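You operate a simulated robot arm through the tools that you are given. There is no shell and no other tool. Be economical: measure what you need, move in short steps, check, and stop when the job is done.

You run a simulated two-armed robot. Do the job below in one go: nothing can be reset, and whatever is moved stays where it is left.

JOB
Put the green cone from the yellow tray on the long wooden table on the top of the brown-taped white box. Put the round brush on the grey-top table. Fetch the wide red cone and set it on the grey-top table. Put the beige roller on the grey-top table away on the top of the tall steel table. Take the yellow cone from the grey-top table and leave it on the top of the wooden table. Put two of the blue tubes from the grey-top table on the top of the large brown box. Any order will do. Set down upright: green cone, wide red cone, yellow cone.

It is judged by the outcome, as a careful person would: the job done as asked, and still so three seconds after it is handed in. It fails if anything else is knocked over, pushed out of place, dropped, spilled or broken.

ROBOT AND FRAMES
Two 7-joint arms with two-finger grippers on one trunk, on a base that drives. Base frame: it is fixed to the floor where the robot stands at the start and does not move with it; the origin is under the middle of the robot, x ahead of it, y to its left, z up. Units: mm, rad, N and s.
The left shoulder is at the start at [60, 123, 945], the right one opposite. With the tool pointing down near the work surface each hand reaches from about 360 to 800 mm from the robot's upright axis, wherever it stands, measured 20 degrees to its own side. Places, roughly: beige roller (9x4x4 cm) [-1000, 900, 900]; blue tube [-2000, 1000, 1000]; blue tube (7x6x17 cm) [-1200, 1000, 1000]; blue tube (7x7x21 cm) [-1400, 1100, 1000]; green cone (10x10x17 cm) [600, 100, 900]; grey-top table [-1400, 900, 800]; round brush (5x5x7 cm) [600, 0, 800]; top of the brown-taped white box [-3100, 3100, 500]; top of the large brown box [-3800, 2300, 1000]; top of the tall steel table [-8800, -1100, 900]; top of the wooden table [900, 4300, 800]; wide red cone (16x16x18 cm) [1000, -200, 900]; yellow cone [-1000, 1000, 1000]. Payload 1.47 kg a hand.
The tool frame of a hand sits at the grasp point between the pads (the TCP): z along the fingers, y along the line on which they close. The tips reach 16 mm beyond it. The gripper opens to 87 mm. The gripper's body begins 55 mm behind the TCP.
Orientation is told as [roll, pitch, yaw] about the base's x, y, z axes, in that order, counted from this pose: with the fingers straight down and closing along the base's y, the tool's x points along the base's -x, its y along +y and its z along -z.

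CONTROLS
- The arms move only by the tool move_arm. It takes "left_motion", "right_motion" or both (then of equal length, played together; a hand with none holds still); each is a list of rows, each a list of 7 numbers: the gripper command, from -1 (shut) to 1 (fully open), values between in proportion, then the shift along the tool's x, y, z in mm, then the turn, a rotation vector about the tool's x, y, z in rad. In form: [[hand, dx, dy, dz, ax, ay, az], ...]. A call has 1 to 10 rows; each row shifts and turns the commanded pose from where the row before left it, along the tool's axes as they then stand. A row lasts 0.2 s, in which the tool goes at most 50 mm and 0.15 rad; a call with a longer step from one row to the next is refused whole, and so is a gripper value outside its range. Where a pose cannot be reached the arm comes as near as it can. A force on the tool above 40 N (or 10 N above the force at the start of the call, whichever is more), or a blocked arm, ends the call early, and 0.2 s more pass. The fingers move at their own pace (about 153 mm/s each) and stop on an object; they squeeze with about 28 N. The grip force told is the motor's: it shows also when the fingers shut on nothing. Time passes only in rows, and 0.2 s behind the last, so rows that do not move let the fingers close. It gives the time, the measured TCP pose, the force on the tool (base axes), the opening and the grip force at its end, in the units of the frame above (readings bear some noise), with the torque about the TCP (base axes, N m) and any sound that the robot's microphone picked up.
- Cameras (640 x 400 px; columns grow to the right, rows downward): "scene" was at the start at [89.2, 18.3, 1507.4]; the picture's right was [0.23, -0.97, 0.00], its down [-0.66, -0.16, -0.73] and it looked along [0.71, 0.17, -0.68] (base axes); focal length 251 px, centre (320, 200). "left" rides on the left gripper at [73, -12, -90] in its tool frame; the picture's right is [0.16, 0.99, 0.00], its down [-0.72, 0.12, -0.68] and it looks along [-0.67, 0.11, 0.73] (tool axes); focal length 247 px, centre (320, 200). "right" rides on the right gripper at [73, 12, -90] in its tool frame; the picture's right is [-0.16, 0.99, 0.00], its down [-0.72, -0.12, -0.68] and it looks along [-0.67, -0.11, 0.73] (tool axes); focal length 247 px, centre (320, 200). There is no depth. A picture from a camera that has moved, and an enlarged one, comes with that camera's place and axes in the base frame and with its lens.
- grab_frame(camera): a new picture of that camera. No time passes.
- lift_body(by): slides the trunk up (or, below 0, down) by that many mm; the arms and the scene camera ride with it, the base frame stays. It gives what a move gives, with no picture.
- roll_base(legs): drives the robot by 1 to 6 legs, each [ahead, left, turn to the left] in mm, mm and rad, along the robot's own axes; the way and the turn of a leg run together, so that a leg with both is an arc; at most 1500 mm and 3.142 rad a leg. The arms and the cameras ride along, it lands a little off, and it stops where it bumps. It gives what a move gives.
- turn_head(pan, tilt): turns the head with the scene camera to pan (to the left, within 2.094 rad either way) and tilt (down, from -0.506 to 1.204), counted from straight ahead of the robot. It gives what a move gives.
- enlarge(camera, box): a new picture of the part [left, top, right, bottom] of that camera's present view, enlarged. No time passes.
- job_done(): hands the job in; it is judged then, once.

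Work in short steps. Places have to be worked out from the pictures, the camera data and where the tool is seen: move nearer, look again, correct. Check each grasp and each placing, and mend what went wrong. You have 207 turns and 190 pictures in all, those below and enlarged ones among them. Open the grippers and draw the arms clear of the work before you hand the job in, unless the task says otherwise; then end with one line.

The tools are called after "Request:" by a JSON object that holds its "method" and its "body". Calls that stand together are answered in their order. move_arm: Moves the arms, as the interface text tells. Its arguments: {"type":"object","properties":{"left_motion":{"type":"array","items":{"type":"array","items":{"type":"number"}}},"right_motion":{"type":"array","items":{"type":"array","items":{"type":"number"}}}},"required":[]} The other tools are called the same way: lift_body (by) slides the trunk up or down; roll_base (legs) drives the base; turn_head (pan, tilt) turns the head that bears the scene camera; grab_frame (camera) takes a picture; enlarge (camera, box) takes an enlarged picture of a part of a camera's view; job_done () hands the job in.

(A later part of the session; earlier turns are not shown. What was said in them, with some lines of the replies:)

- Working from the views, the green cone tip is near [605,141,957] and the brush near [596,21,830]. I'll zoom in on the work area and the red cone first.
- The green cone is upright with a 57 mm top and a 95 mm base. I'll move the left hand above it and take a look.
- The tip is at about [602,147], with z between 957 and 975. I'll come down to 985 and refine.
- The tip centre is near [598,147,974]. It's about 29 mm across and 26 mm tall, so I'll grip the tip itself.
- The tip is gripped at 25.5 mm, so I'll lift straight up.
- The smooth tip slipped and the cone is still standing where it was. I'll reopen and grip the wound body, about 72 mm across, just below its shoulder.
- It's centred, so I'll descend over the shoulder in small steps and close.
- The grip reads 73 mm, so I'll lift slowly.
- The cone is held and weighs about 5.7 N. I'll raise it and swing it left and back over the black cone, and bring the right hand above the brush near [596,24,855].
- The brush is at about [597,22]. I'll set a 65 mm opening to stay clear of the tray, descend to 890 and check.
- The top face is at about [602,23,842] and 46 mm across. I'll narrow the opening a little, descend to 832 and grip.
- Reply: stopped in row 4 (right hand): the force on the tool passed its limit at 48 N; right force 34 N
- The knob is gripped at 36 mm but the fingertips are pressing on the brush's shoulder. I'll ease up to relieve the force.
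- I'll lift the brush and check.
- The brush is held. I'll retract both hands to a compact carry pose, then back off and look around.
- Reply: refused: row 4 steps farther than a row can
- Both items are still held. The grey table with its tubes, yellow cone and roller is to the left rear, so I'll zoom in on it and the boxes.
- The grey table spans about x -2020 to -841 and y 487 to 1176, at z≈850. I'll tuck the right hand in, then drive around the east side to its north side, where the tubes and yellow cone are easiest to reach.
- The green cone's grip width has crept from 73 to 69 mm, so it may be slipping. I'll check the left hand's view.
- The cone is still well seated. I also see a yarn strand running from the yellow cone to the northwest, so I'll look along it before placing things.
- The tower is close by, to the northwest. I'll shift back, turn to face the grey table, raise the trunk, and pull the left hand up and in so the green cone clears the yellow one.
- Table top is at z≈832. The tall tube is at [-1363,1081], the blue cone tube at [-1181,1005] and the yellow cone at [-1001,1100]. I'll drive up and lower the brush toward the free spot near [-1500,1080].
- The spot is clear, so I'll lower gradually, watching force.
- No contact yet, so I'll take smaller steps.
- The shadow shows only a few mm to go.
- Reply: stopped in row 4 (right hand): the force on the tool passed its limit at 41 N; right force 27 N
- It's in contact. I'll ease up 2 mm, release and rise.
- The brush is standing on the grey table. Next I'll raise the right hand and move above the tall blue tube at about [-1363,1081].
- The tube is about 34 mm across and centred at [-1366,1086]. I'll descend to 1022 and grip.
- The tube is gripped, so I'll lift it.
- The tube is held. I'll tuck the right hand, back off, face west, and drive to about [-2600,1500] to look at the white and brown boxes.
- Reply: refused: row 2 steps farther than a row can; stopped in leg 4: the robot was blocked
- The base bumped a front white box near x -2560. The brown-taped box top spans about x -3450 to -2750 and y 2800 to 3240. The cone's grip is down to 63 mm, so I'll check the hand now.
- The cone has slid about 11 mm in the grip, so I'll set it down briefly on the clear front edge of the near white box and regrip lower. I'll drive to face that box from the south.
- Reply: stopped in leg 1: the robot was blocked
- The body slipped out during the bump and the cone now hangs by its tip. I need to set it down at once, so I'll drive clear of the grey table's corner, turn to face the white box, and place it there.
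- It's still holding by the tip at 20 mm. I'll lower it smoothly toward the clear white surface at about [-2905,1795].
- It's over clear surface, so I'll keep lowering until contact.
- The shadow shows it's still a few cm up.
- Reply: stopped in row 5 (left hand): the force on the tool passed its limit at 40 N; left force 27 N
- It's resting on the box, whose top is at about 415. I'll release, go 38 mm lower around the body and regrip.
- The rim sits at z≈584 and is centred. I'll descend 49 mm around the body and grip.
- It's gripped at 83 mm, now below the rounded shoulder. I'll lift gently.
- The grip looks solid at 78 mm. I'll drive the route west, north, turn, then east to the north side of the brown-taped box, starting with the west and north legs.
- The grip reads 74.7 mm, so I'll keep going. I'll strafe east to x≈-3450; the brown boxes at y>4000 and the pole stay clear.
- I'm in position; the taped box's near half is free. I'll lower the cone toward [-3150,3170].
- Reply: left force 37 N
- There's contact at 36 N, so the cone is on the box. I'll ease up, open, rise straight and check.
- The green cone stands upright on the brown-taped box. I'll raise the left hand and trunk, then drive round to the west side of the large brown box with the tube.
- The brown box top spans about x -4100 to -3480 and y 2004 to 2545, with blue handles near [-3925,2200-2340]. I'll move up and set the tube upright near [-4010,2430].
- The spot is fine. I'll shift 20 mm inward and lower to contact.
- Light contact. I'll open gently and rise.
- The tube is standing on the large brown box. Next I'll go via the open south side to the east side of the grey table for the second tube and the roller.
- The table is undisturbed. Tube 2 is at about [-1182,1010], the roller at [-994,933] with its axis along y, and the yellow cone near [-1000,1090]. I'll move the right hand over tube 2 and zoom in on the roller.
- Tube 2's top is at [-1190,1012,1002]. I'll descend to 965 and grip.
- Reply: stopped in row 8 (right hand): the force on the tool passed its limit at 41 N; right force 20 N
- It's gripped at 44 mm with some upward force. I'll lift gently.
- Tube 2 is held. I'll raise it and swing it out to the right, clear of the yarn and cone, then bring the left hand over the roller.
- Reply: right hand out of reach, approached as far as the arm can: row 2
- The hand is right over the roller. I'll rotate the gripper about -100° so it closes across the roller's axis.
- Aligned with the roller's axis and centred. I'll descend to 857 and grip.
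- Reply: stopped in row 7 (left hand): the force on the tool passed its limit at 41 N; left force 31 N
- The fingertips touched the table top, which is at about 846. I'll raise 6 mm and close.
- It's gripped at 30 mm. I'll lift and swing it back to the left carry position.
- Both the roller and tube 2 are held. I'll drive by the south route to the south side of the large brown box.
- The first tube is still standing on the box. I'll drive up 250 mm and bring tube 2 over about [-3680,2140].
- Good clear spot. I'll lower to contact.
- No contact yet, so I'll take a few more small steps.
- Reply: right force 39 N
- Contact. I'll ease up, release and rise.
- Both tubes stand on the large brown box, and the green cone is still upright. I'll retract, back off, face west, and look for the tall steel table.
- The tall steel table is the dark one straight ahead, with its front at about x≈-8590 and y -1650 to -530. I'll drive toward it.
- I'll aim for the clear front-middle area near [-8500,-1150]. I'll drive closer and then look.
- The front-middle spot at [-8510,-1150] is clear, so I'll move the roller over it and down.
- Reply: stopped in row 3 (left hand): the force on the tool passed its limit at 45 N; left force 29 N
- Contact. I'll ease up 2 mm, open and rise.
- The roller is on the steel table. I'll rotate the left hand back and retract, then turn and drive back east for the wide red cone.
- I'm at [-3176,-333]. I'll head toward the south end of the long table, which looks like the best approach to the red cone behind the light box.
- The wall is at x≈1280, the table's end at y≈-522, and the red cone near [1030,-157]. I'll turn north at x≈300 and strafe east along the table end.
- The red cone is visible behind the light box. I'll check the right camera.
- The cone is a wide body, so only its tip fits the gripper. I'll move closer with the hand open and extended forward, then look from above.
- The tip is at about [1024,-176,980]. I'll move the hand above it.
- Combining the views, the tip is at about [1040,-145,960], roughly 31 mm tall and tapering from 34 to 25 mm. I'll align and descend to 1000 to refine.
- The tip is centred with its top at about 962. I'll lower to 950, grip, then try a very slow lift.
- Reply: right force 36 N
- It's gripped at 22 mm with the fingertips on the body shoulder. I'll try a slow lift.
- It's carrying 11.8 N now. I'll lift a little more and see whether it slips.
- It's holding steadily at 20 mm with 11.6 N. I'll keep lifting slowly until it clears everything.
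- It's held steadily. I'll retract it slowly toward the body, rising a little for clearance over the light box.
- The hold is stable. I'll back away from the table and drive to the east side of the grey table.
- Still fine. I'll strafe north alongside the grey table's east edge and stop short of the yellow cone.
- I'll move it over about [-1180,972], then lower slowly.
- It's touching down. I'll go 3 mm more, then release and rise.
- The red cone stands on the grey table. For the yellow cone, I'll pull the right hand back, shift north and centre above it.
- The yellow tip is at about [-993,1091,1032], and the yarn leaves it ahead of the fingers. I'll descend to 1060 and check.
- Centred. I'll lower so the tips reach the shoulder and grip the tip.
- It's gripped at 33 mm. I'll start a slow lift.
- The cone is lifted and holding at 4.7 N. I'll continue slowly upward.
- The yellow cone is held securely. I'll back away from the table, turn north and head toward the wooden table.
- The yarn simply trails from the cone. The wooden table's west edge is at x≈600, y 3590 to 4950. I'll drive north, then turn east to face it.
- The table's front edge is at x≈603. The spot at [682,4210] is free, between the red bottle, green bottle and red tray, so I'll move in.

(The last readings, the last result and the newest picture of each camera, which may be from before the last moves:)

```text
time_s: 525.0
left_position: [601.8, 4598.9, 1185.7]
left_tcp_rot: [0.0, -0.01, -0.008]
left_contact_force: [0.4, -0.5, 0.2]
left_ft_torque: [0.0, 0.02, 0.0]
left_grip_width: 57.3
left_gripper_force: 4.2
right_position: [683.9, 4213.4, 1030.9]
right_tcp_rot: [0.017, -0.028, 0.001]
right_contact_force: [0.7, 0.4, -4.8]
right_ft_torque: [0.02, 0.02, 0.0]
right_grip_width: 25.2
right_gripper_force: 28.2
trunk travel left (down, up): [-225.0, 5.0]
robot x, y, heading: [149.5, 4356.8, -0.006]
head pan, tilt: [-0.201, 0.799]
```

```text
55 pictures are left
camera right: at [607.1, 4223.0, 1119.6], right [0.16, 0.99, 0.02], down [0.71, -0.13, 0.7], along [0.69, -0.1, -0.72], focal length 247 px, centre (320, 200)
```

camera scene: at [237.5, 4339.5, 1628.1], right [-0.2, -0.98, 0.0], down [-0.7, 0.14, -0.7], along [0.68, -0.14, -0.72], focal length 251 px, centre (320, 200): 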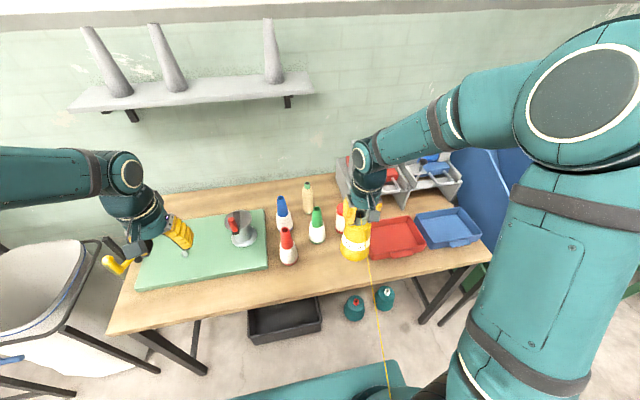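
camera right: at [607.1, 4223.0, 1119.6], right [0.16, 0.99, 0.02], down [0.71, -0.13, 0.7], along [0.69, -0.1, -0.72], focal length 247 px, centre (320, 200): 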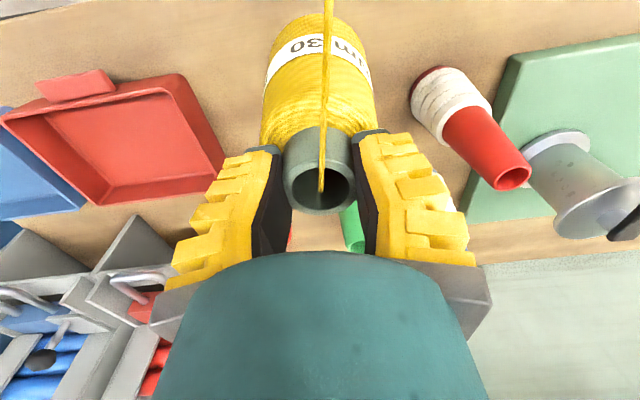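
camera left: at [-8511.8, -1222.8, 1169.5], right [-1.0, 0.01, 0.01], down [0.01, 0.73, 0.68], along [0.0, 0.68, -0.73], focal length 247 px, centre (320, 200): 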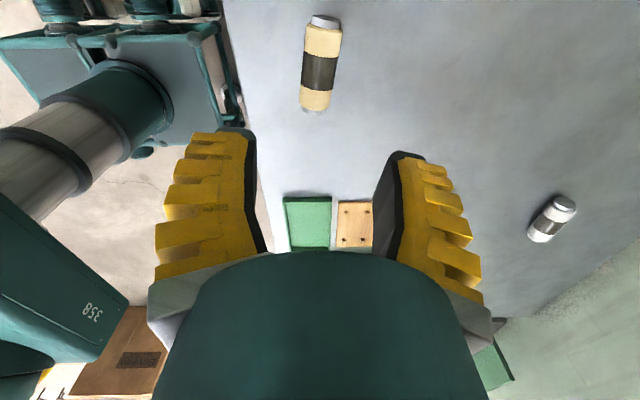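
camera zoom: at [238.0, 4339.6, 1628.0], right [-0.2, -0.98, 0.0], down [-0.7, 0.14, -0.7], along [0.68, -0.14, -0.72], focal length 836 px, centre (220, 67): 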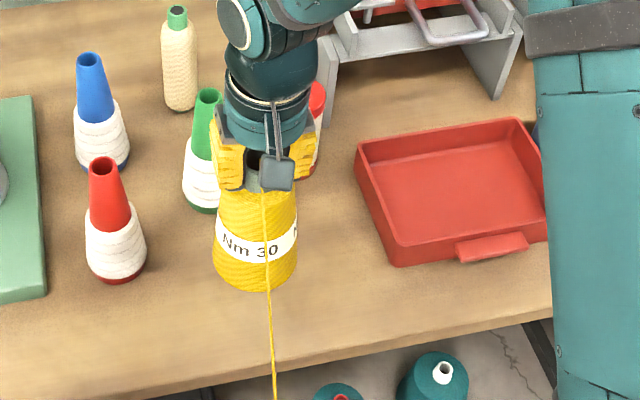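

The spot is clear on all sides. I'll continue lowering.

Request:
{"method": "move_arm", "body": {"right_motion": [[-1, 0, 0, 10, 0, 0, 0], [-1, 0, 0, 10, 0, 0, 0], [-1, 0, 0, 8, 0, 0, 0], [-1, 0, 0, 6, 0, 0, 0], [-1, 0, 0, 5, 0, 0, 0], [-1, 0, 0, 4, 0, 0, 0], [-1, 0, 0, 0, 0, 0, 0]]}}

Request:
{"method": "enlarge", "body": {"camera": "scene", "box": [260, 180, 440, 300]}}

```text
time_s: 526.6
left_position: [601.0, 4598.2, 1187.4]
left_tcp_rot: [0.0, -0.012, -0.006]
left_contact_force: [-0.5, -0.5, -0.1]
left_ft_torque: [0.01, 0.03, -0.01]
left_grip_width: 57.6
left_gripper_force: 3.4
right_position: [684.3, 4212.0, 988.6]
right_tcp_rot: [0.015, -0.025, 0.0]
right_contact_force: [0.2, 0.3, -4.1]
right_ft_torque: [0.02, -0.02, -0.02]
right_grip_width: 25.2
right_gripper_force: 28.3
trunk travel left (down, up): [-225.0, 5.0]
robot x, y, heading: [148.8, 4358.5, 0.0]
head pan, tilt: [-0.201, 0.799]
```

```text
3.33 times, centred on (350, 240) of scene
camera zoom: at [237.8, 4339.6, 1628.0], right [-0.2, -0.98, 0.0], down [-0.7, 0.14, -0.7], along [0.68, -0.14, -0.72], focal length 836 px, centre (220, 67)
```

zoom: 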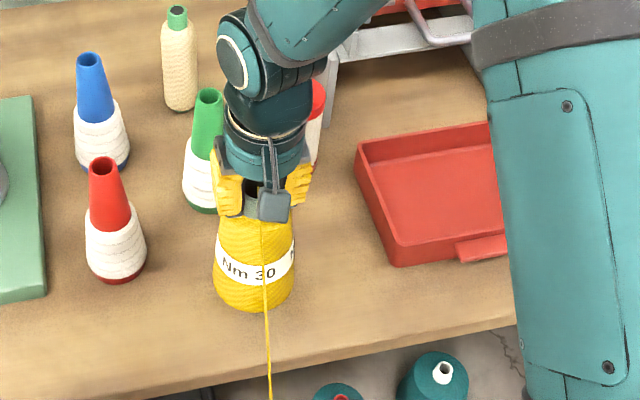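

Request:
{"method": "move_arm", "body": {"right_motion": [[-1, 0, 0, 5, 0, 0, 0], [-1, 0, 0, 4, 0, 0, 0], [-1, 0, 0, 4, 0, 0, 0], [-1, 0, 0, 4, 0, 0, 0], [-1, 0, 0, 3, 0, 0, 0], [-1, 0, 0, 3, 0, 0, 0], [-1, 0, 0, 0, 0, 0, 0]]}}

Request:
{"method": "enlarge", "body": {"camera": "scene", "box": [260, 180, 440, 300]}}

```text
time_s: 528.2
left_position: [598.9, 4600.7, 1188.7]
left_tcp_rot: [0.001, -0.015, -0.008]
left_contact_force: [1.0, 0.4, -0.2]
left_ft_torque: [-0.02, -0.01, -0.03]
left_grip_width: 57.2
left_gripper_force: 4.0
right_position: [683.8, 4213.6, 968.8]
right_tcp_rot: [0.016, -0.033, 0.0]
right_contact_force: [-6.3, 0.6, 21.6]
right_ft_torque: [-0.01, 0.08, 0.02]
right_grip_width: 27.8
right_gripper_force: 27.9
trunk travel left (down, up): [-225.0, 5.0]
robot x, y, heading: [152.2, 4355.1, -0.0]
head pan, tilt: [-0.201, 0.799]
```

```text
3.33 times, centred on (350, 240) of scene
camera zoom: at [234.7, 4340.3, 1628.4], right [-0.2, -0.98, 0.0], down [-0.7, 0.14, -0.7], along [0.68, -0.14, -0.72], focal length 836 px, centre (220, 67)
```

zoom: 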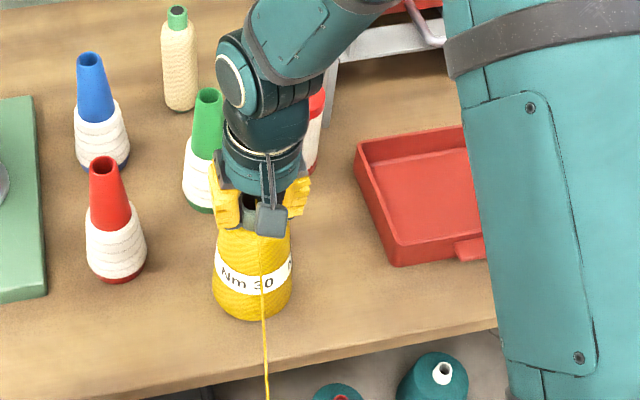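

It's down with 21 N of contact. I'll ease up, release and rise.

Request:
{"method": "move_arm", "body": {"right_motion": [[-1, 0, 0, -3, 0, 0, 0], [-0.4, 0, 0, 0, 0, 0, 0], [0.3, 0, 0, 0, 0, 0, 0], [0.4, 0, 0, 0, 0, 0, 0], [0.4, 0, 0, -15, 0, 0, 0], [0.4, 0, 0, -30, 0, 0, 0], [0.4, 0, 0, -45, 0, 0, 0], [0.4, 0, 0, -45, 0, 0, 0], [0.4, 0, 0, -45, 0, 0, 0]]}}

Request:
{"method": "enlarge", "body": {"camera": "scene", "box": [260, 180, 440, 300]}}

```text
time_s: 530.2
left_position: [599.5, 4600.1, 1186.5]
left_tcp_rot: [0.0, -0.012, -0.007]
left_contact_force: [-0.9, 0.3, 0.2]
left_ft_torque: [-0.02, -0.01, -0.02]
left_grip_width: 57.3
left_gripper_force: 4.0
right_position: [677.9, 4208.6, 1151.4]
right_tcp_rot: [0.014, -0.027, 0.0]
right_contact_force: [-0.3, 0.1, 0.1]
right_ft_torque: [-0.02, -0.01, 0.0]
right_grip_width: 65.2
right_gripper_force: 2.9
trunk travel left (down, up): [-225.0, 5.0]
robot x, y, heading: [150.4, 4355.6, 0.003]
head pan, tilt: [-0.201, 0.799]
```

```text
3.33 times, centred on (350, 240) of scene
camera zoom: at [236.4, 4339.6, 1628.1], right [-0.2, -0.98, 0.0], down [-0.7, 0.14, -0.7], along [0.68, -0.14, -0.72], focal length 836 px, centre (220, 67)
```

zoom: 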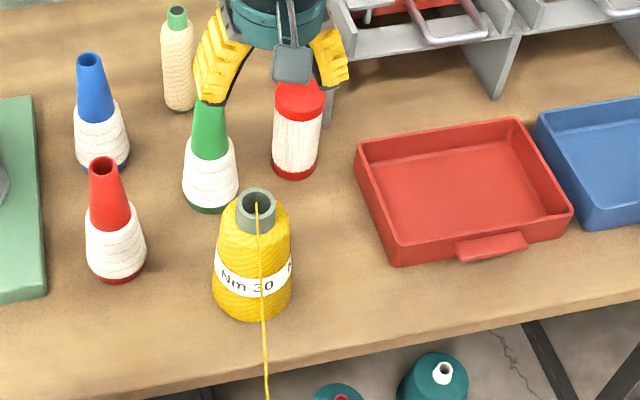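

The yellow cone stands upright on the wooden table, which completes all the items. I'll draw the right arm up and clear and take a last look.

Request:
{"method": "move_arm", "body": {"right_motion": [[0.4, 0, 0, -40, 0, 0, 0], [0.4, 0, 0, -40, 0, 0, 0], [0.4, 40, -10, 0, 0, 0, 0], [0.4, 40, -15, 0, 0, 0, 0], [0.4, 40, -15, 0, 0, 0, 0], [1, 40, -15, 0, 0, 0, 0], [1, 0, 0, 0, 0, 0, 0]], "left_motion": [[1, 0, 0, 0, 0, 0, 0], [1, 0, 0, 0, 0, 0, 0], [1, 30, 0, 0, 0, 0, 0], [1, 30, 0, 0, 0, 0, 0], [1, 30, 0, 0, 0, 0, 0], [1, 30, 0, 0, 0, 0, 0], [1, 0, 0, 0, 0, 0, 0]]}}

Request:
{"method": "grab_frame", "body": {"camera": "scene"}}

```text
time_s: 531.8
left_position: [483.4, 4599.6, 1183.8]
left_tcp_rot: [-0.001, -0.011, -0.006]
left_contact_force: [1.2, 0.5, 0.2]
left_ft_torque: [-0.01, 0.04, 0.0]
left_grip_width: 87.1
left_gripper_force: 0.1
right_position: [519.3, 4154.2, 1223.5]
right_tcp_rot: [0.014, -0.026, 0.0]
right_contact_force: [0.0, 1.0, 0.2]
right_ft_torque: [0.0, 0.03, 0.0]
right_grip_width: 87.4
right_gripper_force: 0.2
trunk travel left (down, up): [-225.0, 5.0]
robot x, y, heading: [146.4, 4358.1, -0.004]
head pan, tilt: [-0.201, 0.799]
```

```text
51 pictures are left
camera scene: at [240.3, 4340.3, 1627.8], right [-0.2, -0.98, 0.0], down [-0.7, 0.14, -0.7], along [0.68, -0.14, -0.72], focal length 251 px, centre (320, 200)
```

scene: 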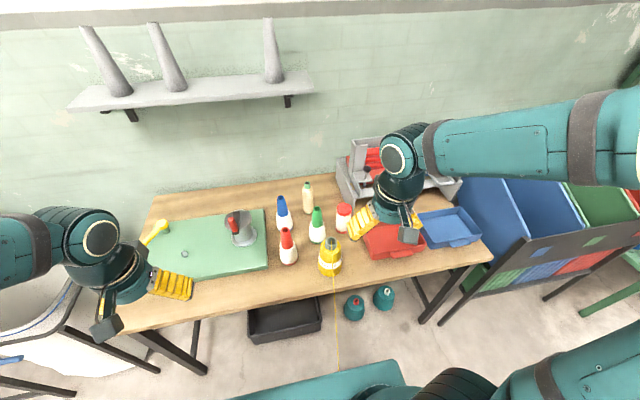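

Everything is placed and standing, the grippers are open and the arms are clear, so I'm handing the job in.

Request:
{"method": "job_done", "body": {}}

```text
The job is handed in.
```

All six placements were made as asked and the job is handed in: the green, wide red and yellow cones stand upright, and both arms are clear with grippers open. On the way, the base bumped one of the white boxes and the grey-top table's corner without visibly moving either, and the slipping green cone was set down once on another white box to be regripped.
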